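You operate a simulated robot arm through the tools that you are given. There is no shell and no other tool. Be economical: measure what you need, move in short steps, check, and stop when the job is done.

You are at the controls of a simulated two-armed robot. One attempt, no reset.

TASK
Take the blue cover cloth from the conveyor end of the plywood bench and lay it out flat on the trough end of the plywood bench.

It is judged by the outcome, as a careful person would: the job done as asked, and still so three seconds after it is handed in. It fails if anything else is knocked over, pushed out of place, dropped, spilled or broken. A push-on lid holds only when it is set on centred and level and pressed home; a screw cap is set on level and turned clockwise until tight. Flat cloth is picked up by pressing the open fingertips on it (5 to 10 N) and closing them slowly along it; thin cloth reads only 2 to 8 mm in the jaws.

THE ROBOT
Two 7-joint arms with two-finger parallel grippers on one trunk, on a base that drives. Base frame: it is fixed to the floor where the robot stands at the start and does not move with it; the origin is under the middle of the robot, x ahead of it, y to its left, z up. Readings come in mm, degrees, newtons and seconds.
The left shoulder is at the start at [62, 197, 1079], the right one opposite. With the tool pointing down near the work surface each hand reaches from about 320 to 720 mm from the robot's upright axis, wherever it stands, measured 20 degrees to its own side. Places, roughly: blue cover cloth [250, 2000, 1000]; trough end of the plywood bench [-900, 3700, 900]. Payload 1.57 kg a hand.
The tool frame of a hand sits at the grasp point between the pads (the TCP): z along the fingers, y along the line on which they close. The tips reach 30 mm beyond it. Largest opening 110 mm; finger width 24, thickness 12; the body of the gripper, 48 by 112 mm, starts 78 mm behind the TCP.
Orientation is that of the tool frame in the base frame, as a unit quaternion [x, y, z, w]. With the fingers straight down and closing along the base's y, the tool's x points along the base's -x, its y along +y and its z along -z.

THE INTERFACE
- The arms move only by the tool servo_tool. It takes "left_steps", "right_steps" or both (then of equal length, played together; a hand with none holds still); each is a list of rows, each a list of 7 numbers: the turn, a rotation vector about the tool's x, y, z in units of 5 degrees (1.0 is 5 degrees), then the shift along the tool's x, y, z in units of 25 mm (1.0 is 25 mm), then the finger opening in mm, from 0 to 110. In form: [[wx, wy, wz, x, y, z, gripper], ...]. A call has 1 to 12 rows; each row shifts and turns the commanded pose from where the row before left it, along the tool's axes as they then stand. A call with a number of a shift or a turn outside -1 to 1 is refused whole. A row lasts 0.2 s, in which the tool goes at most 50 mm and 8.6 degrees; a call with a longer step from one row to the next is refused whole, and so is a gripper value outside its range. Where a pose cannot be reached the arm comes as near as it can. A force on the tool above 40 N (or 10 N above the force at the start of the call, whichever is more), or a blocked arm, ends the call early, and 0.2 s more pass. Each finger travels about 72 mm/s and halts on what it meets, pressing with about 25 N; the grip force reading is that of the motor and also rises with nothing between the fingers. The clock runs only during rows and for 0.2 s after the last one: add rows that do not move to give the fingers time. It gives the time, the measured TCP pose, the force on the tool (base axes), the opening and the grip force at its end, in the units of the frame above (readings bear some noise), with the torque about the TCP (base axes, N m) and any sound that the robot's microphone picked up.
- Cameras (640 x 400 px; columns grow to the right, rows downward): "scene" is now at [115.5, -2.2, 1670.8]; the picture's right is [-0.04, -1.00, 0.00], its down [-0.70, 0.03, -0.72] and it looks along [0.72, -0.03, -0.70] (base axes); focal length 268 px, centre (320, 200). "left" rides on the left gripper at [70, -16, -141] in its tool frame; the picture's right is [0.23, 0.97, 0.00], its down [-0.85, 0.20, -0.48] and it looks along [-0.47, 0.11, 0.88] (tool axes); focal length 222 px, centre (320, 200). "right" rides on the right gripper at [70, 16, -141] in its tool frame; the picture's right is [-0.23, 0.97, 0.00], its down [-0.85, -0.20, -0.48] and it looks along [-0.47, -0.11, 0.88] (tool axes); focal length 222 px, centre (320, 200). There is no depth. A picture from a camera that has moved, and an enlarged one, comes with that camera's place and axes in the base frame and with its lens.
- get_image(camera): a new picture of that camera. It takes no simulated time.
- lift_body(by): slides the trunk up (or, below 0, down) by that many mm; the arms and the scene camera ride with it, the base frame stays. It gives what a move gives, with no picture.
- base_move(legs): drives the robot by 1 to 6 legs, each [ahead, left, turn to the left] in mm, mm and degrees, along the robot's own axes; the way and the turn of a leg run together, so that a leg with both is an arc; at most 1500 mm and 180 degrees a leg. The arms and the cameras ride along, it lands a little off, and it stops where it bumps. It gives what a move gives.
- turn_head(pan, tilt): turns the head with the scene camera to pan (to the left, within 86 degrees either way) and tilt (down, from -29 to 69), counted from straight ahead of the robot. It gives what a move gives.
- inspect(camera, box): a new picture of the part [left, top, right, bottom] of that camera's present view, enlarged. It takes no simulated time.
- finish_job(): hands the job in; it is judged then, once.

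Go step by step. Nothing tells you exact positions but the pictures and the camera data: compare them with the known pose of the tool, close in by small moves and look again before you grip or let go. The budget is 135 turns and 122 pictures, counting those below and the enlarged ones. Unless the task says otherwise, let go and move clear before handing in, and close with one line.

The tools are called as name(argument=value, ...) on one line, values as JSON. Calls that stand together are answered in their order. servo_tool: Moves the arms, as the interface text tells. Its arguments: {"type":"object","properties":{"left_steps":{"type":"array","items":{"type":"array","items":{"type":"number"}}},"right_steps":{"type":"array","items":{"type":"array","items":{"type":"number"}}}},"required":[]} The other tools are called the same way: lift_body (by) slides the trunk up or down; base_move (legs) drives the base; turn_head (pan, tilt) turns the head that bears the scene camera; get_image (camera) takes a picture; inspect (camera, box) takes an enlarged picture of a part of a camera's view; finish_job () hands the job in.

At the start:

```text
clock: 0.0
left_eef_pos: [529.7, 221.5, 1110.9]
left_tool_rot: [0.0, 1.0, 0.0, -0.001]
left_ft_force: [0.1, -0.3, -0.3]
left_moment: [0.01, -0.04, 0.0]
left_opening: 110.1
left_grasp_force: 0.1
right_eef_pos: [360.0, -126.8, 1064.9]
right_tool_rot: [0.0, 1.0, 0.0, -0.001]
right_ft_force: [0.1, -0.2, 0.5]
right_moment: [0.04, -0.02, 0.01]
right_opening: 110.0
right_grasp_force: 0.1
trunk travel left (down, up): [-675.0, 315.0]
robot x, y, heading: [-2.2, 0.1, -0.3]
head pan, tilt: [-2.2, 44.1]
```

scene: 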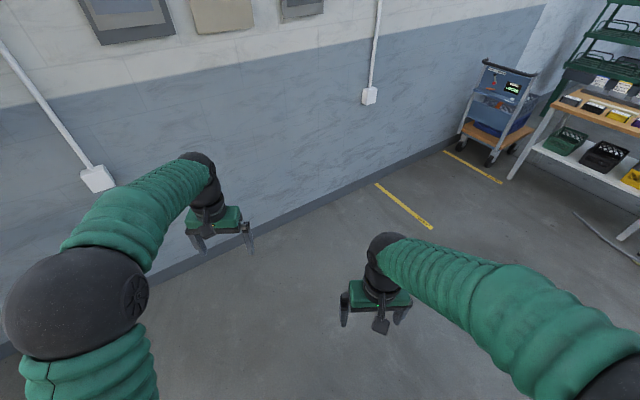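
right: 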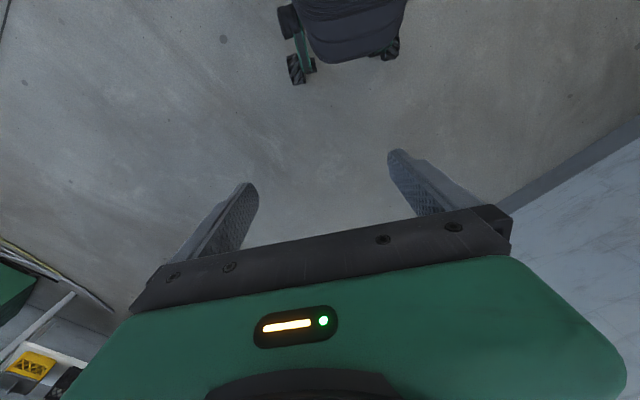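
left: 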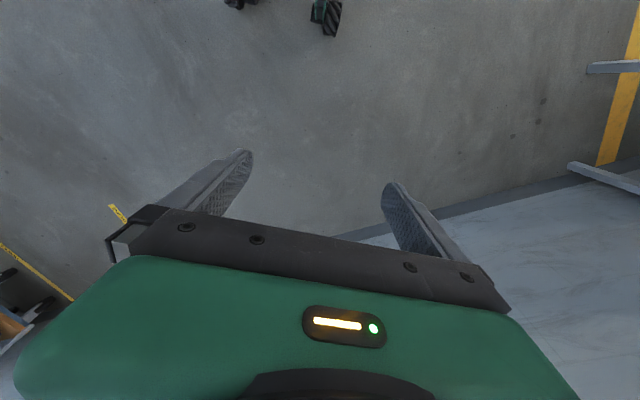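

The robot faces a wall; the cloth is about 2 m to the left. I turn the head left to look first.

turn_head(pan=80, tilt=20)

get_image(camera="scene")

```text
clock: 1.6
left_eef_pos: [528.8, 221.2, 1110.9]
left_tool_rot: [0.0, 1.0, 0.001, 0.001]
left_ft_force: [0.1, 0.5, -0.5]
left_moment: [0.01, 0.01, -0.01]
left_opening: 110.0
left_grasp_force: 0.0
right_eef_pos: [359.4, -126.1, 1065.2]
right_tool_rot: [0.0, 1.0, 0.0, 0.0]
right_ft_force: [0.1, -0.1, 0.3]
right_moment: [0.02, 0.03, 0.01]
right_opening: 109.9
right_grasp_force: 0.0
trunk travel left (down, up): [-675.0, 315.0]
robot x, y, heading: [-1.1, 0.7, -0.1]
head pan, tilt: [80.0, 20.0]
```

```text
118 pictures are left
camera scene: at [49.7, 92.7, 1708.3], right [0.98, -0.17, 0.0], down [-0.06, -0.34, -0.94], along [0.16, 0.93, -0.34], focal length 268 px, centre (320, 200)
```

scene: 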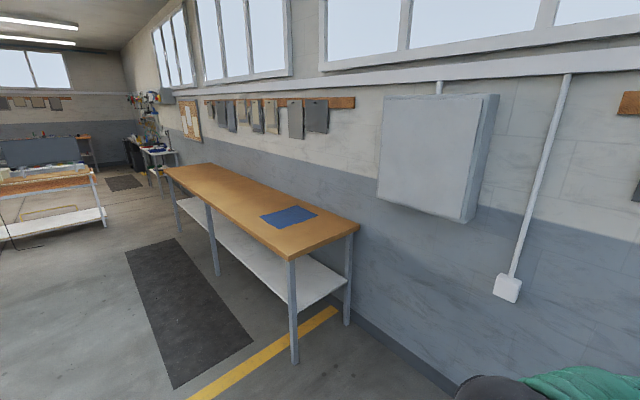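

The bench runs diagonally along the wall, at roughly 126°, with its top near z≈900 and the cloth on the near end. I'll turn to face the wall and drive left to a safe standoff in front of the cloth.

base_move(legs=[[0, 0, 36], [0, 700, 0], [100, 800, 0]])

turn_head(pan=0, tilt=40)

get_image(camera="scene")

```text
clock: 11.0
left_eef_pos: [-492.3, 1763.2, 1112.8]
left_tool_rot: [-0.306, 0.952, 0.001, -0.001]
left_ft_force: [0.9, -1.1, 0.1]
left_moment: [0.02, 0.02, 0.0]
left_opening: 110.0
left_grasp_force: 0.1
right_eef_pos: [-430.1, 1381.7, 1065.5]
right_tool_rot: [-0.307, 0.952, 0.002, 0.0]
right_ft_force: [-0.3, -1.0, -0.4]
right_moment: [0.01, 0.03, -0.01]
right_opening: 109.6
right_grasp_force: 0.1
trunk travel left (down, up): [-675.0, 315.0]
robot x, y, heading: [-796.9, 1279.9, 35.5]
head pan, tilt: [80.0, 20.0]
```

```text
clock: 12.6
left_eef_pos: [-495.0, 1766.5, 1112.2]
left_tool_rot: [-0.305, 0.952, 0.0, 0.002]
left_ft_force: [0.0, -0.2, 0.5]
left_moment: [-0.03, -0.02, 0.0]
left_opening: 109.9
left_grasp_force: 0.1
right_eef_pos: [-431.5, 1384.5, 1066.5]
right_tool_rot: [-0.306, 0.952, 0.0, 0.001]
right_ft_force: [0.6, 0.0, -0.6]
right_moment: [-0.03, 0.04, -0.03]
right_opening: 110.0
right_grasp_force: 0.0
trunk travel left (down, up): [-675.0, 315.0]
robot x, y, heading: [-794.1, 1277.9, 35.7]
head pan, tilt: [0.0, 40.0]
```

```text
117 pictures are left
camera scene: at [-700.3, 1348.9, 1676.8], right [0.58, -0.81, 0.0], down [-0.52, -0.38, -0.76], along [0.62, 0.45, -0.64], focal length 268 px, centre (320, 200)
```

scene: 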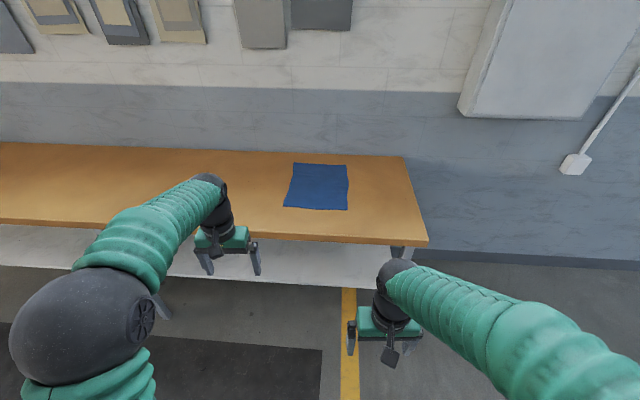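

The cloth is about 280 mm wide and 360 mm deep. Its near edge sits roughly 985 mm ahead and the bench front about 820 mm ahead, with the bench about 4° off from parallel. I align and approach partway.

base_move(legs=[[0, 0, -4], [380, 75, 0]])

turn_head(pan=0, tilt=60)

get_image(camera="scene")

```text
clock: 15.5
left_eef_pos: [-173.7, 2006.1, 1113.4]
left_tool_rot: [-0.27, 0.963, 0.001, 0.001]
left_ft_force: [-0.7, 0.6, -1.2]
left_moment: [-0.01, 0.0, -0.02]
left_opening: 109.9
left_grasp_force: 0.0
right_eef_pos: [-139.8, 1621.5, 1066.6]
right_tool_rot: [-0.27, 0.963, 0.001, 0.001]
right_ft_force: [-0.1, -0.5, -0.4]
right_moment: [0.02, -0.02, -0.01]
right_opening: 110.0
right_grasp_force: 0.0
trunk travel left (down, up): [-675.0, 315.0]
robot x, y, heading: [-512.1, 1548.0, 31.4]
head pan, tilt: [0.0, 40.0]
```

```text
clock: 16.3
left_eef_pos: [-173.1, 2007.5, 1112.8]
left_tool_rot: [-0.269, 0.963, 0.0, 0.001]
left_ft_force: [-0.5, 0.0, 0.1]
left_moment: [0.02, 0.0, 0.0]
left_opening: 109.6
left_grasp_force: 0.1
right_eef_pos: [-138.5, 1621.1, 1066.0]
right_tool_rot: [-0.271, 0.963, 0.001, 0.001]
right_ft_force: [-0.2, 0.3, 0.4]
right_moment: [0.03, -0.03, 0.02]
right_opening: 110.2
right_grasp_force: 0.2
trunk travel left (down, up): [-675.0, 315.0]
robot x, y, heading: [-511.5, 1543.0, 31.3]
head pan, tilt: [0.0, 60.0]
```

```text
116 pictures are left
camera scene: at [-423.6, 1596.8, 1650.1], right [0.52, -0.85, 0.0], down [-0.74, -0.45, -0.5], along [0.43, 0.26, -0.87], focal length 268 px, centre (320, 200)
```

scene: 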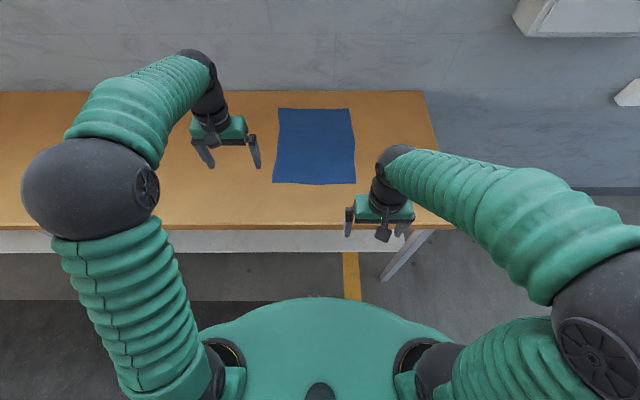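

The cloth is 600 mm ahead and the bench edge about 430 mm ahead. I go forward 95 mm and centre on it.

base_move(legs=[[95, 20, 0]])

get_image(camera="scene")

get_image(camera="right")

get_image(camera="left")

```text
clock: 17.4
left_eef_pos: [-103.6, 2063.7, 1115.1]
left_tool_rot: [-0.268, 0.964, 0.003, 0.002]
left_ft_force: [0.5, 0.9, 0.1]
left_moment: [0.0, 0.0, 0.01]
left_opening: 110.2
left_grasp_force: 0.0
right_eef_pos: [-71.3, 1678.7, 1065.8]
right_tool_rot: [-0.27, 0.963, 0.003, 0.001]
right_ft_force: [0.3, -0.3, 0.3]
right_moment: [0.02, 0.02, -0.01]
right_opening: 110.2
right_grasp_force: 0.1
trunk travel left (down, up): [-675.0, 315.0]
robot x, y, heading: [-439.7, 1601.6, 31.0]
head pan, tilt: [0.0, 60.0]
```

```text
115 pictures are left
camera scene: at [-356.7, 1650.0, 1650.5], right [0.52, -0.85, 0.0], down [-0.74, -0.45, -0.5], along [0.43, 0.26, -0.87], focal length 268 px, centre (320, 200)
```

scene: 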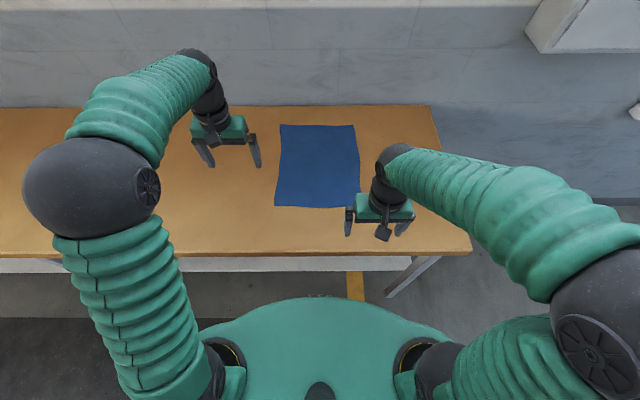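

```text
114 pictures are left
camera right: at [-139.3, 1656.6, 1208.2], right [-0.31, 0.95, 0.01], down [0.83, 0.27, 0.48], along [0.46, 0.15, -0.88], focal length 222 px, centre (320, 200)
```

right: 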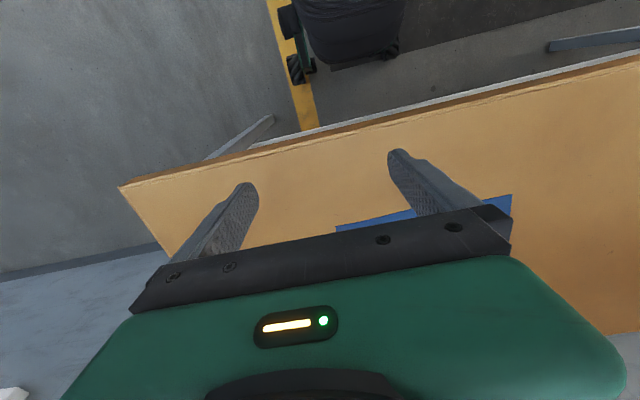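

```text
113 pictures are left
camera left: at [-156.9, 2012.1, 1257.7], right [-0.7, 0.72, 0.0], down [0.63, 0.61, 0.48], along [0.34, 0.34, -0.88], focal length 222 px, centre (320, 200)
```

left: 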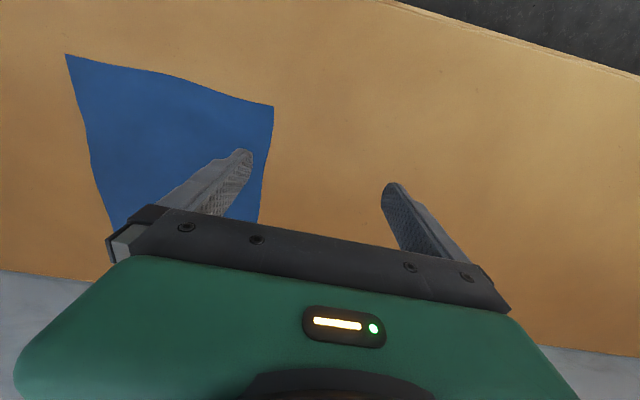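

The wrist view confirms z≈900 and the cloth corners: near-left about (-83,1988) and near-right about (59,1752). I bring both hands to 60 mm above the near corners with narrower openings.

servo_tool(left_steps=[[0, 0, 0, 0, -0.69, 0.886, 60], [0, 0, 0, 0, -0.69, 0.886, 60], [0, 0, 0, 0, -0.69, 0.886, 60], [0, 0, 0, 0, -0.69, 0.886, 60], [0, 0, 0, 0, -0.69, 0.886, 60], [0, 0, 0, 0, -0.69, 0.886, 60], [0, 0, 0, 0, -0.69, 0.886, 60], [0, 0, 0, 0, 0, 0, 60], [0, 0, 0, 0, 0, 0, 60]], right_steps=[[0, 0, 0, -0.969, 0.233, 0.606, 60], [0, 0, 0, -0.969, 0.233, 0.606, 60], [0, 0, 0, -0.969, 0.233, 0.606, 60], [0, 0, 0, -0.969, 0.233, 0.606, 60], [0, 0, 0, -0.969, 0.233, 0.606, 60], [0, 0, 0, -0.969, 0.233, 0.606, 60], [0, 0, 0, -0.969, 0.233, 0.606, 60], [0, 0, 0, 0, 0, 0, 60], [0, 0, 0, 0, 0, 0, 60]])

get_image(camera="scene")

get_image(camera="left")

get_image(camera="right")

```text
clock: 19.4
left_eef_pos: [-41.9, 1967.2, 959.2]
left_tool_rot: [-0.268, 0.963, -0.001, 0.001]
left_ft_force: [-0.7, 0.9, -1.0]
left_moment: [0.0, 0.03, -0.03]
left_opening: 60.1
left_grasp_force: 0.1
right_eef_pos: [52.0, 1806.2, 960.6]
right_tool_rot: [-0.27, 0.963, 0.0, 0.001]
right_ft_force: [0.6, -0.6, 0.6]
right_moment: [0.0, 0.03, 0.01]
right_opening: 60.3
right_grasp_force: 0.1
trunk travel left (down, up): [-675.0, 315.0]
robot x, y, heading: [-443.8, 1607.3, 31.2]
head pan, tilt: [0.0, 60.0]
```

```text
112 pictures are left
camera scene: at [-355.6, 1661.0, 1650.0], right [0.52, -0.85, 0.0], down [-0.74, -0.45, -0.5], along [0.43, 0.26, -0.87], focal length 268 px, centre (320, 200)
```

scene: 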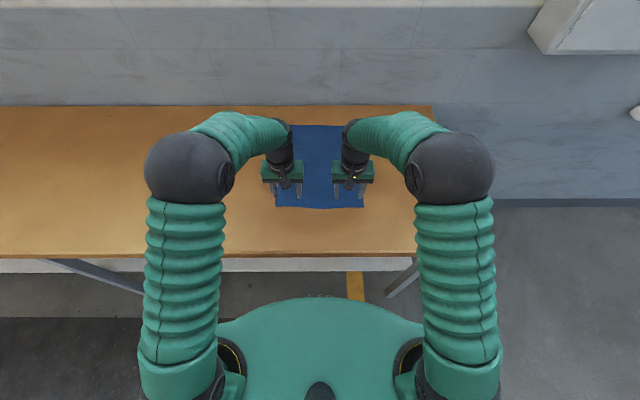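

```text
111 pictures are left
camera left: at [-95.0, 1917.0, 1101.8], right [-0.7, 0.72, 0.0], down [0.63, 0.61, 0.48], along [0.34, 0.33, -0.88], focal length 222 px, centre (320, 200)
```

left: 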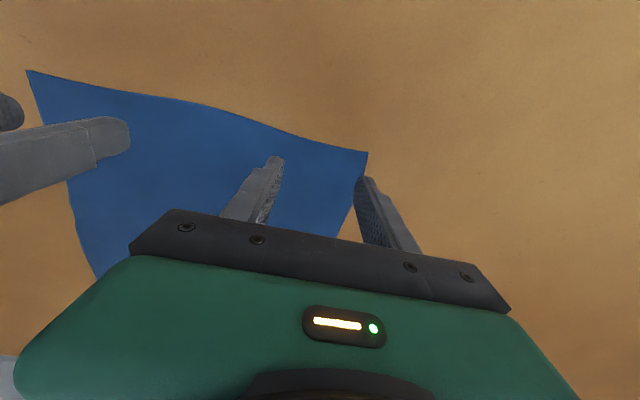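

```text
110 pictures are left
camera right: at [-16.2, 1784.7, 1102.1], right [-0.31, 0.95, 0.0], down [0.83, 0.27, 0.48], along [0.46, 0.15, -0.88], focal length 222 px, centre (320, 200)
```

right: 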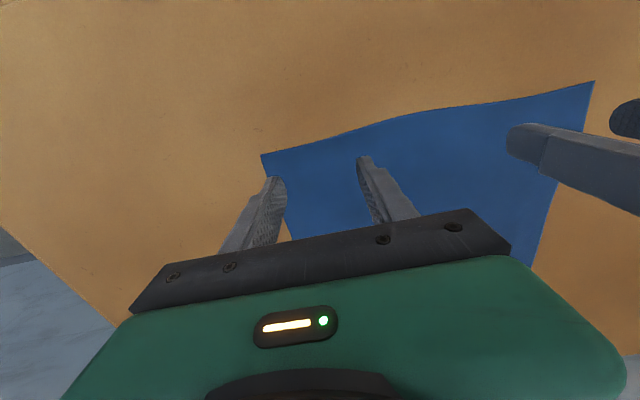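

Corners confirmed. I shift the left hand 8 mm inward, set 50 mm openings, and descend to just above the cloth.

servo_tool(left_steps=[[0, 0, 0, 0, -0.32, 0.4, 50], [0, 0, 0, 0, 0, 0.4, 50], [0, 0, 0, 0, 0, 0.24, 50], [0, 0, 0, 0, 0, 0, 50]], right_steps=[[0, 0, 0, 0, 0, 0.4, 50], [0, 0, 0, 0, 0, 0.4, 50], [0, 0, 0, 0, 0, 0.24, 50], [0, 0, 0, 0, 0, 0, 50]])

```text
clock: 20.4
left_eef_pos: [-37.8, 1960.1, 933.4]
left_tool_rot: [-0.268, 0.963, 0.0, 0.002]
left_ft_force: [-0.1, 0.0, -0.1]
left_moment: [-0.02, 0.04, 0.0]
left_opening: 50.1
left_grasp_force: 0.0
right_eef_pos: [54.1, 1807.4, 935.6]
right_tool_rot: [-0.27, 0.963, 0.0, 0.001]
right_ft_force: [0.2, -0.8, 0.2]
right_moment: [0.0, -0.02, 0.02]
right_opening: 50.2
right_grasp_force: 0.0
trunk travel left (down, up): [-675.0, 315.0]
robot x, y, heading: [-436.9, 1605.4, 31.3]
head pan, tilt: [0.0, 60.0]
```

servo_tool(left_steps=[[0, 0, 0, 0, 0, 0.08, 50], [0, 0, 0, 0, 0, 0, 50]], right_steps=[[0, 0, 0, 0, 0, 0.12, 50], [0, 0, 0, 0, 0, 0, 50]])

```text
clock: 21.0
left_eef_pos: [-37.1, 1958.9, 931.0]
left_tool_rot: [-0.268, 0.963, 0.001, 0.002]
left_ft_force: [-0.3, -0.2, 5.6]
left_moment: [0.01, 0.07, -0.02]
left_opening: 50.0
left_grasp_force: 0.0
right_eef_pos: [53.1, 1806.1, 931.7]
right_tool_rot: [-0.27, 0.963, 0.0, 0.0]
right_ft_force: [-0.5, -0.2, 1.0]
right_moment: [-0.03, 0.03, 0.01]
right_opening: 50.1
right_grasp_force: 0.0
trunk travel left (down, up): [-675.0, 315.0]
robot x, y, heading: [-443.9, 1610.3, 31.4]
head pan, tilt: [0.0, 60.0]
```

The left presses at 5.6 N and the right is just touching. I press the right slightly more.

servo_tool(left_steps=[[0, 0, 0, 0, 0, 0.01, 50], [0, 0, 0, 0, 0, 0, 50]], right_steps=[[0, 0, 0, 0, 0, 0.05, 50], [0, 0, 0, 0, 0, 0, 50]])

```text
clock: 21.6
left_eef_pos: [-39.0, 1959.8, 932.0]
left_tool_rot: [-0.269, 0.963, 0.0, 0.002]
left_ft_force: [1.3, 0.7, 4.6]
left_moment: [0.05, 0.04, 0.03]
left_opening: 49.8
left_grasp_force: 0.0
right_eef_pos: [54.0, 1807.6, 931.8]
right_tool_rot: [-0.269, 0.963, 0.001, 0.001]
right_ft_force: [0.3, -1.4, 8.3]
right_moment: [-0.15, 0.03, 0.02]
right_opening: 50.0
right_grasp_force: 0.1
trunk travel left (down, up): [-675.0, 315.0]
robot x, y, heading: [-442.7, 1607.2, 31.5]
head pan, tilt: [0.0, 60.0]
```

Both are in the pressing range; the left gets a touch more. Now I close slowly.

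servo_tool(left_steps=[[0, 0, 0, 0, 0, 0.015, 46], [0, 0, 0, 0, 0, 0, 42], [0, 0, 0, 0, 0, 0, 38], [0, 0, 0, 0, 0, 0, 34], [0, 0, 0, 0, 0, 0, 30], [0, 0, 0, 0, 0, 0, 26], [0, 0, 0, 0, 0, 0, 22], [0, 0, 0, 0, 0, 0, 17], [0, 0, 0, 0, 0, 0, 12], [0, 0, 0, 0, 0, 0, 6], [0, 0, 0, 0, 0, 0, 0], [0, 0, 0, 0, 0, 0, 0]], right_steps=[[0, 0, 0, 0, 0, 0, 46], [0, 0, 0, 0, 0, 0, 42], [0, 0, 0, 0, 0, 0, 38], [0, 0, 0, 0, 0, 0, 34], [0, 0, 0, 0, 0, 0, 30], [0, 0, 0, 0, 0, 0, 26], [0, 0, 0, 0, 0, 0, 22], [0, 0, 0, 0, 0, 0, 17], [0, 0, 0, 0, 0, 0, 12], [0, 0, 0, 0, 0, 0, 6], [0, 0, 0, 0, 0, 0, 0], [0, 0, 0, 0, 0, 0, 0]])

get_image(camera="left")

get_image(camera="right")

```text
clock: 24.2
left_eef_pos: [-39.0, 1960.2, 931.9]
left_tool_rot: [-0.268, 0.963, 0.0, 0.003]
left_ft_force: [3.6, -5.5, 21.4]
left_moment: [-0.14, 0.07, 0.03]
left_opening: 6.6
left_grasp_force: 24.9
right_eef_pos: [51.0, 1808.0, 930.7]
right_tool_rot: [-0.269, 0.963, 0.001, 0.001]
right_ft_force: [-5.1, 7.8, 4.3]
right_moment: [0.2, 0.17, -0.03]
right_opening: 2.0
right_grasp_force: 24.3
trunk travel left (down, up): [-675.0, 315.0]
robot x, y, heading: [-446.7, 1605.4, 31.2]
head pan, tilt: [0.0, 60.0]
```

```text
109 pictures are left
camera left: at [-92.4, 1908.4, 1073.8], right [-0.7, 0.72, 0.0], down [0.63, 0.61, 0.48], along [0.35, 0.33, -0.88], focal length 222 px, centre (320, 200)
```

left: 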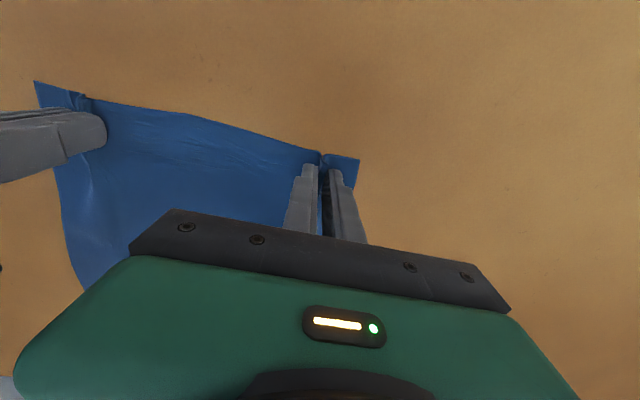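

```text
108 pictures are left
camera right: at [-18.1, 1786.0, 1073.0], right [-0.31, 0.95, 0.0], down [0.83, 0.27, 0.48], along [0.46, 0.15, -0.88], focal length 222 px, centre (320, 200)
```

right: 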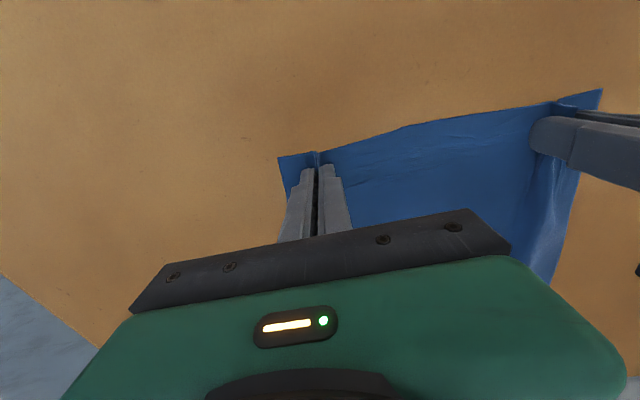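

Both appear to hold tucks (6.6 and 2.0 mm). I lift 50 mm to check.

servo_tool(left_steps=[[0, 0, 0, 0, 0, -0.3, 0], [0, 0, 0, 0, 0, -0.4, 0], [0, 0, 0, 0, 0, -0.6, 0], [0, 0, 0, 0, 0, -0.7, 0], [0, 0, 0, 0, 0, 0, 0]], right_steps=[[0, 0, 0, 0, 0, -0.3, 0], [0, 0, 0, 0, 0, -0.4, 0], [0, 0, 0, 0, 0, -0.6, 0], [0, 0, 0, 0, 0, -0.7, 0], [0, 0, 0, 0, 0, 0, 0]])

get_image(camera="left")

get_image(camera="right")

```text
clock: 25.4
left_eef_pos: [-37.5, 1957.8, 979.7]
left_tool_rot: [-0.269, 0.963, -0.001, 0.001]
left_ft_force: [6.9, -11.4, -1.0]
left_moment: [-0.35, -0.22, 0.08]
left_opening: 3.0
left_grasp_force: 23.6
right_eef_pos: [53.5, 1806.8, 979.7]
right_tool_rot: [-0.27, 0.963, 0.0, 0.0]
right_ft_force: [-7.2, 11.2, 0.7]
right_moment: [0.32, 0.21, -0.02]
right_opening: 2.1
right_grasp_force: 23.8
trunk travel left (down, up): [-675.0, 315.0]
robot x, y, heading: [-439.0, 1605.6, 31.3]
head pan, tilt: [0.0, 60.0]
```

```text
107 pictures are left
camera left: at [-90.4, 1907.8, 1122.1], right [-0.7, 0.72, 0.0], down [0.63, 0.61, 0.48], along [0.34, 0.33, -0.88], focal length 222 px, centre (320, 200)
```

left: 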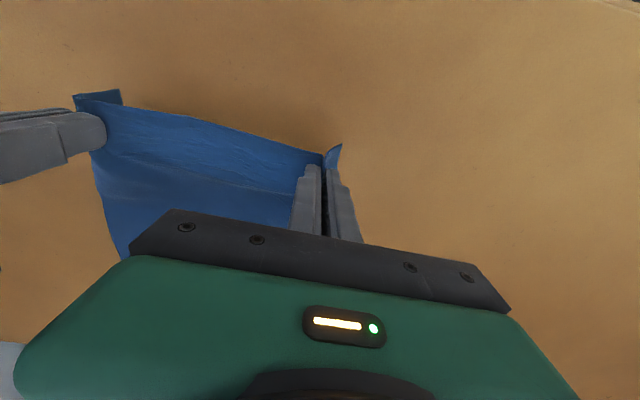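

```text
106 pictures are left
camera right: at [-16.0, 1785.6, 1121.5], right [-0.31, 0.95, 0.0], down [0.83, 0.27, 0.48], along [0.46, 0.15, -0.88], focal length 222 px, centre (320, 200)
```

right: 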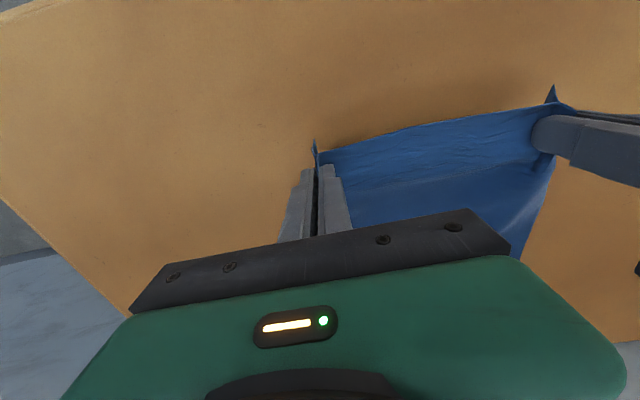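

Both hold, but the cloth is taut (about 13 N between hands). I bring the hands 10 mm closer, then raise the trunk.

servo_tool(left_steps=[[0, 0, 0, 0, -0.1, 0, 0], [0, 0, 0, 0, -0.1, 0, 0], [0, 0, 0, 0, 0, 0, 0]], right_steps=[[0, 0, 0, 0, 0.1, 0, 0], [0, 0, 0, 0, 0.1, 0, 0], [0, 0, 0, 0, 0, 0, 0]])

lift_body(by=310)

turn_head(pan=0, tilt=45)

get_image(camera="scene")

get_image(camera="right")

```text
clock: 26.2
left_eef_pos: [-35.7, 1955.3, 979.9]
left_tool_rot: [-0.269, 0.963, 0.001, 0.001]
left_ft_force: [0.1, -0.6, -0.2]
left_moment: [0.01, -0.02, -0.02]
left_opening: 2.6
left_grasp_force: 24.5
right_eef_pos: [51.5, 1811.7, 979.6]
right_tool_rot: [-0.269, 0.963, -0.001, 0.002]
right_ft_force: [0.8, 0.9, 0.3]
right_moment: [0.0, 0.03, -0.01]
right_opening: 2.1
right_grasp_force: 23.8
trunk travel left (down, up): [-675.0, 315.0]
robot x, y, heading: [-442.8, 1605.3, 31.3]
head pan, tilt: [0.0, 60.0]
```

```text
clock: 29.3
left_eef_pos: [-35.5, 1955.3, 1289.7]
left_tool_rot: [-0.269, 0.963, 0.0, 0.001]
left_ft_force: [0.2, 0.2, -0.5]
left_moment: [0.01, -0.01, 0.0]
left_opening: 2.8
left_grasp_force: 24.3
right_eef_pos: [51.2, 1812.4, 1291.1]
right_tool_rot: [-0.27, 0.963, 0.001, 0.001]
right_ft_force: [-0.2, -0.5, -0.1]
right_moment: [-0.01, -0.02, 0.0]
right_opening: 2.0
right_grasp_force: 23.8
trunk travel left (down, up): [-985.0, 5.0]
robot x, y, heading: [-439.9, 1611.4, 31.2]
head pan, tilt: [0.0, 60.0]
```

```text
clock: 30.1
left_eef_pos: [-34.9, 1954.8, 1290.6]
left_tool_rot: [-0.268, 0.964, 0.0, 0.001]
left_ft_force: [0.4, -1.3, -0.3]
left_moment: [-0.01, -0.01, 0.01]
left_opening: 2.8
left_grasp_force: 24.2
right_eef_pos: [51.3, 1811.7, 1289.6]
right_tool_rot: [-0.27, 0.963, 0.0, 0.001]
right_ft_force: [0.4, 0.9, 0.6]
right_moment: [-0.01, -0.01, 0.0]
right_opening: 1.9
right_grasp_force: 23.8
trunk travel left (down, up): [-985.0, 5.0]
robot x, y, heading: [-442.3, 1609.1, 31.3]
head pan, tilt: [0.0, 45.0]
```

```text
105 pictures are left
camera scene: at [-341.2, 1668.6, 1979.4], right [0.52, -0.85, 0.0], down [-0.61, -0.37, -0.7], along [0.6, 0.37, -0.71], focal length 268 px, centre (320, 200)
```

scene: 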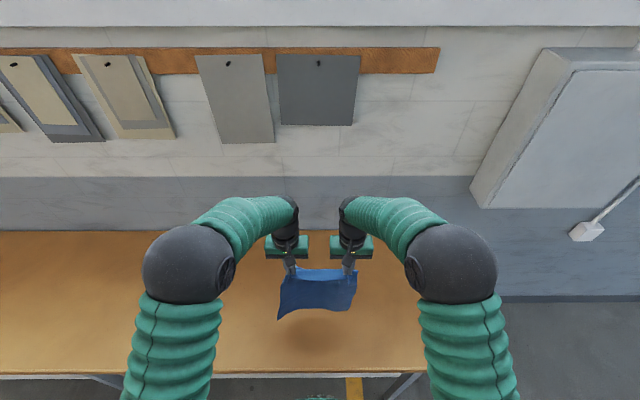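

```text
104 pictures are left
camera right: at [-17.8, 1790.3, 1431.4], right [-0.31, 0.95, 0.0], down [0.83, 0.27, 0.48], along [0.46, 0.15, -0.88], focal length 222 px, centre (320, 200)
```

right: 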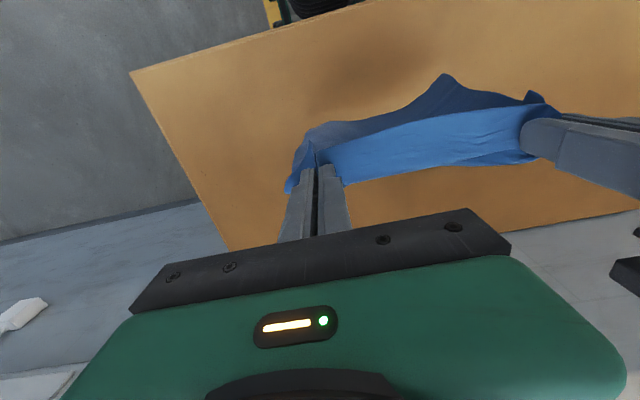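

The cloth hangs cleanly from both hands. I look left towards the trough end.

turn_head(pan=65, tilt=30)

get_image(camera="scene")

```text
clock: 31.4
left_eef_pos: [-35.2, 1956.1, 1288.9]
left_tool_rot: [-0.269, 0.963, 0.0, 0.002]
left_ft_force: [0.7, -0.4, 0.0]
left_moment: [0.02, 0.01, 0.02]
left_opening: 2.6
left_grasp_force: 23.9
right_eef_pos: [51.8, 1811.8, 1290.2]
right_tool_rot: [-0.269, 0.963, 0.001, 0.001]
right_ft_force: [-0.5, 0.4, -0.5]
right_moment: [0.0, 0.03, 0.02]
right_opening: 2.3
right_grasp_force: 24.1
trunk travel left (down, up): [-985.0, 5.0]
robot x, y, heading: [-442.3, 1608.9, 31.4]
head pan, tilt: [65.0, 30.0]
```

```text
103 pictures are left
camera scene: at [-420.6, 1716.4, 2002.2], right [0.99, 0.11, 0.0], down [0.05, -0.5, -0.87], along [-0.1, 0.86, -0.5], focal length 268 px, centre (320, 200)
```

scene: 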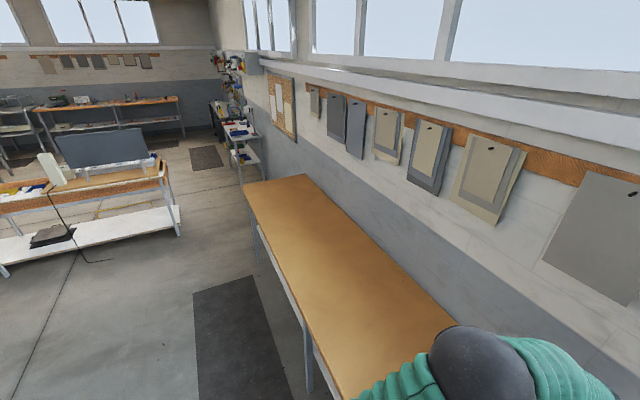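

The bench is clear. Its far end lies about 2360 mm to my left, and the target spot (-900,3700) is about 2025 mm left. I drive left in two legs.

base_move(legs=[[0, 1000, 0], [0, 1000, 0]])

turn_head(pan=0, tilt=50)

get_image(camera="scene")

get_image(camera="left")

```text
clock: 41.4
left_eef_pos: [-1084.0, 3657.7, 1290.0]
left_tool_rot: [-0.274, 0.962, 0.002, 0.0]
left_ft_force: [0.7, 0.2, -0.4]
left_moment: [-0.01, 0.05, 0.04]
left_opening: 2.4
left_grasp_force: 23.9
right_eef_pos: [-996.2, 3516.6, 1288.5]
right_tool_rot: [-0.275, 0.961, 0.002, 0.0]
right_ft_force: [0.2, 0.0, 1.0]
right_moment: [0.03, 0.02, 0.0]
right_opening: 1.9
right_grasp_force: 23.7
trunk travel left (down, up): [-985.0, 5.0]
robot x, y, heading: [-1487.3, 3311.7, 31.9]
head pan, tilt: [65.0, 30.0]
```

```text
clock: 42.8
left_eef_pos: [-1090.5, 3663.7, 1290.6]
left_tool_rot: [-0.273, 0.962, 0.0, 0.002]
left_ft_force: [-0.4, -0.1, -0.3]
left_moment: [0.0, 0.01, -0.01]
left_opening: 2.7
left_grasp_force: 24.0
right_eef_pos: [-1001.8, 3521.7, 1291.2]
right_tool_rot: [-0.274, 0.962, -0.001, 0.001]
right_ft_force: [0.1, -0.5, -0.7]
right_moment: [-0.01, -0.04, -0.02]
right_opening: 2.0
right_grasp_force: 23.7
trunk travel left (down, up): [-985.0, 5.0]
robot x, y, heading: [-1492.0, 3309.7, 31.9]
head pan, tilt: [0.0, 50.0]
```

```text
102 pictures are left
camera scene: at [-1395.3, 3374.0, 1972.6], right [0.53, -0.85, 0.0], down [-0.65, -0.41, -0.64], along [0.54, 0.34, -0.77], focal length 268 px, centre (320, 200)
```

scene: 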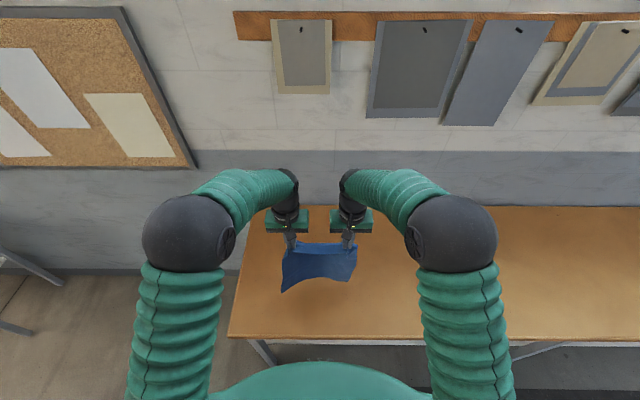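

```text
101 pictures are left
camera left: at [-1141.9, 3612.9, 1432.8], right [-0.71, 0.71, 0.0], down [0.62, 0.62, 0.48], along [0.34, 0.34, -0.88], focal length 222 px, centre (320, 200)
```

left: 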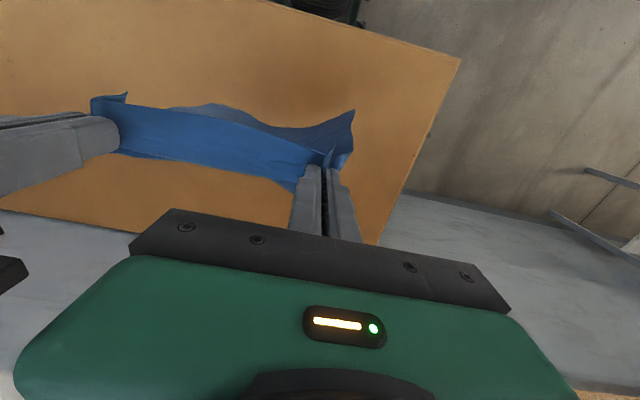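

I'm at the trough end, and the bench's left end is about 350 mm left of the cloth centre. I move forward 45 mm, then extend both hands over the bench at this height.

base_move(legs=[[45, 0, -0.6]])

servo_tool(left_steps=[[0, 0, 0, -0.6, 0, 0, 0], [0, 0, 0, -0.6, 0, 0, 0], [0, 0, 0, -0.6, 0, 0, 0], [0, 0, 0, -0.6, 0, 0, 0], [0, 0, 0, -0.6, 0, 0, 0], [0, 0, 0, -0.6, 0, 0, 0], [0, 0, 0, -0.6, 0, 0, 0], [0, 0, 0, -0.6, 0, 0, 0], [0, 0, 0, -0.6, 0, 0, 0], [0, 0, 0, -0.6, 0, 0, 0], [0, 0, 0, 0, 0, 0, 0]], right_steps=[[0, 0, 0, -0.6, 0, 0, 0], [0, 0, 0, -0.6, 0, 0, 0], [0, 0, 0, -0.6, 0, 0, 0], [0, 0, 0, -0.6, 0, 0, 0], [0, 0, 0, -0.6, 0, 0, 0], [0, 0, 0, -0.6, 0, 0, 0], [0, 0, 0, -0.6, 0, 0, 0], [0, 0, 0, -0.6, 0, 0, 0], [0, 0, 0, -0.6, 0, 0, 0], [0, 0, 0, -0.6, 0, 0, 0], [0, 0, 0, 0, 0, 0, 0]])

get_image(camera="scene")

```text
clock: 43.7
left_eef_pos: [-1056.0, 3676.7, 1296.3]
left_tool_rot: [-0.268, 0.963, 0.002, 0.007]
left_ft_force: [0.0, -0.3, 1.1]
left_moment: [0.0, -0.03, -0.01]
left_opening: 2.7
left_grasp_force: 23.5
right_eef_pos: [-971.2, 3533.8, 1295.5]
right_tool_rot: [-0.27, 0.963, 0.002, 0.007]
right_ft_force: [-0.5, 0.0, 0.2]
right_moment: [-0.01, -0.07, 0.02]
right_opening: 2.0
right_grasp_force: 23.6
trunk travel left (down, up): [-985.0, 5.0]
robot x, y, heading: [-1453.3, 3334.1, 31.5]
head pan, tilt: [0.0, 50.0]
```

```text
clock: 46.1
left_eef_pos: [-920.2, 3756.7, 1294.3]
left_tool_rot: [-0.268, 0.963, 0.002, 0.005]
left_ft_force: [0.6, 0.2, -0.2]
left_moment: [-0.01, 0.01, 0.01]
left_opening: 2.3
left_grasp_force: 23.3
right_eef_pos: [-832.3, 3616.8, 1295.7]
right_tool_rot: [-0.27, 0.963, 0.002, 0.003]
right_ft_force: [-0.4, 0.3, -0.2]
right_moment: [-0.03, -0.01, 0.01]
right_opening: 2.2
right_grasp_force: 23.7
trunk travel left (down, up): [-985.0, 5.0]
robot x, y, heading: [-1448.8, 3337.8, 31.3]
head pan, tilt: [0.0, 50.0]
```

```text
100 pictures are left
camera scene: at [-1353.2, 3395.8, 1972.5], right [0.52, -0.85, 0.0], down [-0.66, -0.4, -0.64], along [0.55, 0.33, -0.77], focal length 268 px, centre (320, 200)
```

scene: 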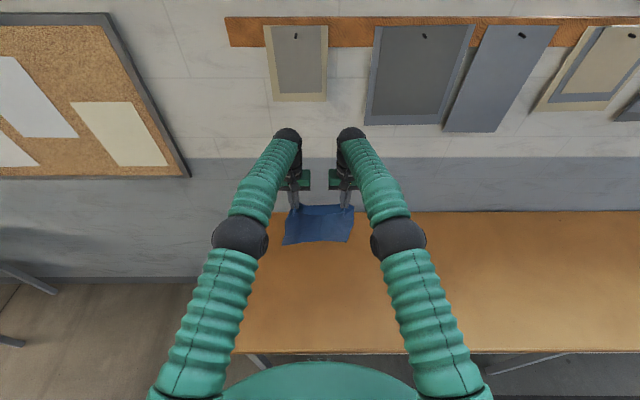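

Reached about f=670. I tilt the fingers forward 40° about the grip to gain reach.

servo_tool(left_steps=[[0, -1, 0, 0, 0, 0, 0], [0, -1, 0, 0, 0, 0, 0], [0, -1, 0, 0, 0, 0, 0], [0, -1, 0, 0, 0, 0, 0], [0, -1, 0, 0, 0, 0, 0], [0, -1, 0, 0, 0, 0, 0], [0, -1, 0, 0, 0, 0, 0], [0, -1, 0, 0, 0, 0, 0], [0, 0, 0, -0.4, 0, 0.34, 0], [0, 0, 0, -0.4, 0, 0.34, 0], [0, 0, 0, -0.4, 0, 0.34, 0], [0, 0, 0, 0, 0, 0, 0]], right_steps=[[0, -1, 0, 0, 0, 0, 0], [0, -1, 0, 0, 0, 0, 0], [0, -1, 0, 0, 0, 0, 0], [0, -1, 0, 0, 0, 0, 0], [0, -1, 0, 0, 0, 0, 0], [0, -1, 0, 0, 0, 0, 0], [0, -1, 0, 0, 0, 0, 0], [0, -1, 0, 0, 0, 0, 0], [0, 0, 0, -0.4, 0, 0.34, 0], [0, 0, 0, -0.4, 0, 0.34, 0], [0, 0, 0, -0.4, 0, 0.34, 0], [0, 0, 0, 0, 0, 0, 0]])

get_image(camera="scene")

```text
clock: 48.7
left_eef_pos: [-886.8, 3777.8, 1294.5]
left_tool_rot: [-0.251, 0.904, 0.092, 0.334]
left_ft_force: [0.4, -0.9, 0.5]
left_moment: [-0.02, 0.01, 0.01]
left_opening: 2.7
left_grasp_force: 24.3
right_eef_pos: [-802.6, 3636.3, 1296.3]
right_tool_rot: [-0.254, 0.903, 0.094, 0.333]
right_ft_force: [-1.0, 0.3, -0.1]
right_moment: [0.0, 0.0, -0.02]
right_opening: 2.0
right_grasp_force: 23.7
trunk travel left (down, up): [-985.0, 5.0]
robot x, y, heading: [-1448.9, 3339.2, 31.7]
head pan, tilt: [0.0, 50.0]
```

```text
99 pictures are left
camera scene: at [-1354.1, 3395.2, 1972.6], right [0.52, -0.85, 0.0], down [-0.66, -0.4, -0.64], along [0.55, 0.33, -0.77], focal length 268 px, centre (320, 200)
```

scene: 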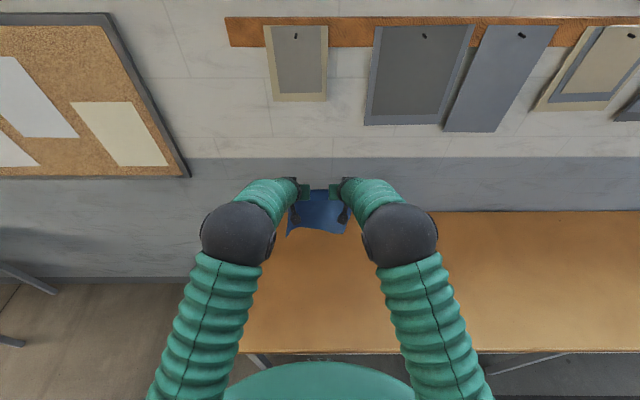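

Working well. I go 55 mm further forward, then down 45 mm until the hem touches the bench.

servo_tool(left_steps=[[0, 0, 0, -0.42, 0, 0.35, 0], [0, 0, 0, -0.42, 0, 0.35, 0], [0, 0, 0, -0.42, 0, 0.35, 0], [0, 0, 0, -0.42, 0, 0.35, 0], [0, 0, 0, 0, 0, 0, 0], [0, 0, 0, 0.23, 0, 0.275, 0], [0, 0, 0, 0.23, 0, 0.275, 0], [0, 0, 0, 0.23, 0, 0.275, 0], [0, 0, 0, 0.23, 0, 0.275, 0], [0, 0, 0, 0.23, 0, 0.275, 0], [0, 0, 0, 0, 0, 0, 0]], right_steps=[[0, 0, 0, -0.42, 0, 0.35, 0], [0, 0, 0, -0.42, 0, 0.35, 0], [0, 0, 0, -0.42, 0, 0.35, 0], [0, 0, 0, -0.42, 0, 0.35, 0], [0, 0, 0, 0, 0, 0, 0], [0, 0, 0, 0.23, 0, 0.275, 0], [0, 0, 0, 0.23, 0, 0.275, 0], [0, 0, 0, 0.23, 0, 0.275, 0], [0, 0, 0, 0.23, 0, 0.275, 0], [0, 0, 0, 0.23, 0, 0.275, 0], [0, 0, 0, 0, 0, 0, 0]])

get_image(camera="scene")

get_image(camera="left")

```text
clock: 51.1
left_eef_pos: [-840.1, 3807.1, 1249.2]
left_tool_rot: [-0.251, 0.904, 0.092, 0.333]
left_ft_force: [0.2, 0.1, -0.4]
left_moment: [0.04, 0.01, 0.03]
left_opening: 2.5
left_grasp_force: 23.6
right_eef_pos: [-755.2, 3665.5, 1250.8]
right_tool_rot: [-0.254, 0.904, 0.093, 0.333]
right_ft_force: [-1.1, -0.5, -0.5]
right_moment: [-0.01, -0.01, 0.01]
right_opening: 2.1
right_grasp_force: 23.9
trunk travel left (down, up): [-985.0, 5.0]
robot x, y, heading: [-1450.4, 3337.8, 31.3]
head pan, tilt: [0.0, 50.0]
```

```text
98 pictures are left
camera scene: at [-1352.4, 3396.3, 1972.4], right [0.52, -0.85, 0.0], down [-0.66, -0.4, -0.64], along [0.55, 0.33, -0.77], focal length 268 px, centre (320, 200)
```

scene: 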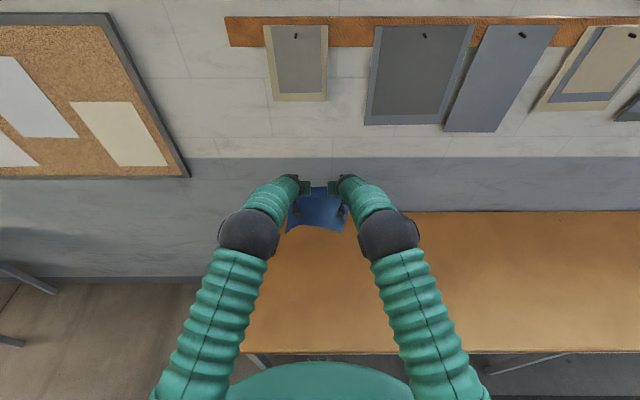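

```text
97 pictures are left
camera left: at [-956.5, 3718.1, 1312.9], right [-0.65, 0.74, -0.15], down [0.19, 0.35, 0.92], along [0.73, 0.57, -0.37], focal length 222 px, centre (320, 200)
```

left: 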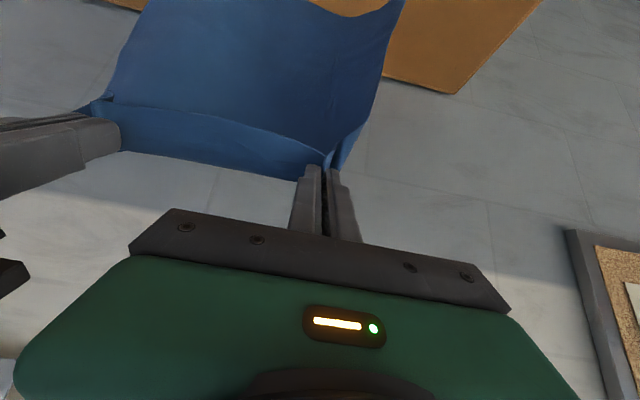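

The hem looks about at or just above the surface. I lower another 25 mm and take an enlarged look.

servo_tool(left_steps=[[0, 0, 0, 0.215, 0, 0.255, 0], [0, 0, 0, 0.215, 0, 0.255, 0], [0, 0, 0, 0.215, 0, 0.255, 0], [0, 0, 0, 0, 0, 0, 0]], right_steps=[[0, 0, 0, 0.215, 0, 0.255, 0], [0, 0, 0, 0.215, 0, 0.255, 0], [0, 0, 0, 0.215, 0, 0.255, 0], [0, 0, 0, 0, 0, 0, 0]])

inspect(camera="scene", box=[240, 150, 400, 250])

get_image(camera="left")

```text
clock: 52.1
left_eef_pos: [-839.1, 3806.8, 1223.7]
left_tool_rot: [-0.251, 0.904, 0.092, 0.334]
left_ft_force: [1.1, -0.2, 0.5]
left_moment: [0.03, 0.03, 0.02]
left_opening: 2.4
left_grasp_force: 23.9
right_eef_pos: [-754.2, 3665.0, 1226.1]
right_tool_rot: [-0.254, 0.903, 0.093, 0.333]
right_ft_force: [0.5, 0.0, 0.2]
right_moment: [-0.03, 0.0, 0.01]
right_opening: 2.1
right_grasp_force: 23.9
trunk travel left (down, up): [-985.0, 5.0]
robot x, y, heading: [-1448.0, 3334.8, 31.3]
head pan, tilt: [0.0, 50.0]
```

```text
4.00 times, centred on (320, 200) of scene
camera zoom: at [-1353.0, 3395.8, 1972.5], right [0.52, -0.85, 0.0], down [-0.66, -0.4, -0.64], along [0.55, 0.33, -0.77], focal length 1073 px, centre (320, 200)
```

zoom: 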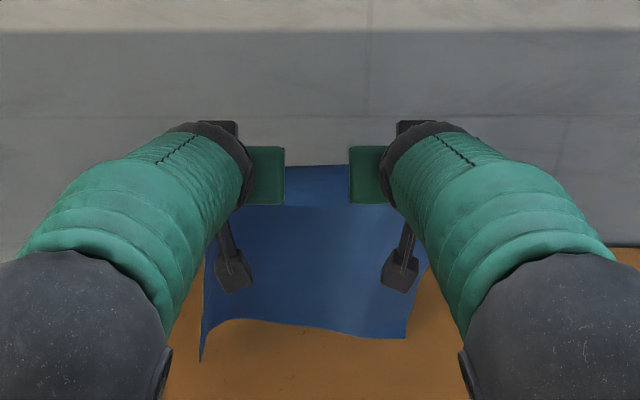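

```text
95 pictures are left
camera left: at [-956.5, 3717.1, 1287.4], right [-0.65, 0.74, -0.15], down [0.19, 0.35, 0.92], along [0.74, 0.57, -0.37], focal length 222 px, centre (320, 200)
```

left: 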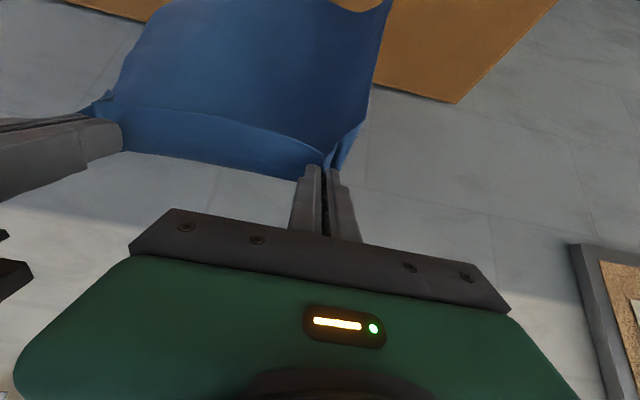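

The hem now touches the bench with slight slack. I pull the hands back about 125 mm at constant height so the hem trails forward, then check.

servo_tool(left_steps=[[0, 0, 0, 0.48, 0, -0.4, 0], [0, 0, 0, 0.48, 0, -0.4, 0], [0, 0, 0, 0.48, 0, -0.4, 0], [0, 0, 0, 0.48, 0, -0.4, 0], [0, 0, 0, 0.48, 0, -0.4, 0], [0, 0, 0, 0.48, 0, -0.4, 0], [0, 0, 0, 0.48, 0, -0.4, 0], [0, 0, 0, 0.48, 0, -0.4, 0], [0, 0, 0, 0, 0, 0, 0]], right_steps=[[0, 0, 0, 0.48, 0, -0.4, 0], [0, 0, 0, 0.48, 0, -0.4, 0], [0, 0, 0, 0.48, 0, -0.4, 0], [0, 0, 0, 0.48, 0, -0.4, 0], [0, 0, 0, 0.48, 0, -0.4, 0], [0, 0, 0, 0.48, 0, -0.4, 0], [0, 0, 0, 0.48, 0, -0.4, 0], [0, 0, 0, 0.48, 0, -0.4, 0], [0, 0, 0, 0, 0, 0, 0]])

get_image(camera="scene")

get_image(camera="right")

```text
clock: 54.1
left_eef_pos: [-946.8, 3741.7, 1222.9]
left_tool_rot: [-0.252, 0.904, 0.092, 0.332]
left_ft_force: [-0.1, 0.5, 0.9]
left_moment: [-0.02, -0.01, -0.02]
left_opening: 2.6
left_grasp_force: 23.8
right_eef_pos: [-860.8, 3600.4, 1223.6]
right_tool_rot: [-0.254, 0.903, 0.093, 0.333]
right_ft_force: [-0.7, -0.5, 0.5]
right_moment: [-0.02, 0.01, -0.01]
right_opening: 2.1
right_grasp_force: 23.7
trunk travel left (down, up): [-985.0, 5.0]
robot x, y, heading: [-1451.1, 3335.1, 31.2]
head pan, tilt: [0.0, 50.0]
```

```text
94 pictures are left
camera scene: at [-1354.3, 3395.0, 1972.6], right [0.52, -0.85, 0.0], down [-0.66, -0.4, -0.64], along [0.55, 0.33, -0.77], focal length 268 px, centre (320, 200)
```

scene: 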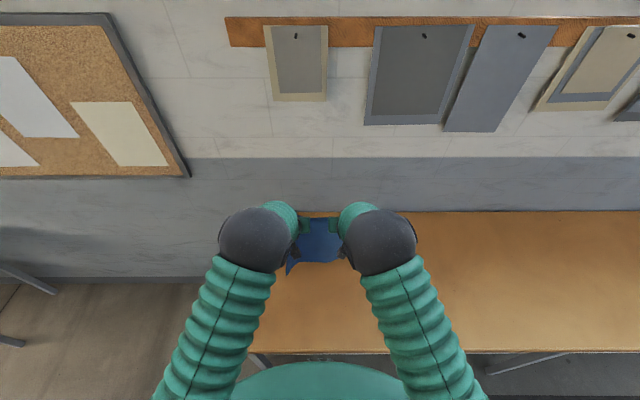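

```text
93 pictures are left
camera right: at [-993.8, 3540.2, 1286.3], right [-0.36, 0.92, 0.15], down [0.39, 0.01, 0.92], along [0.85, 0.39, -0.37], focal length 222 px, centre (320, 200)
```

right: 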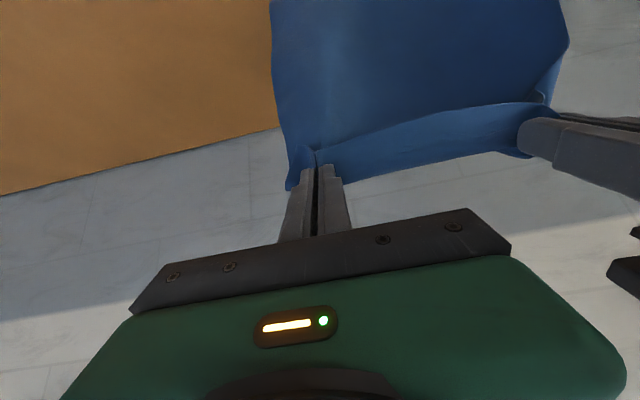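

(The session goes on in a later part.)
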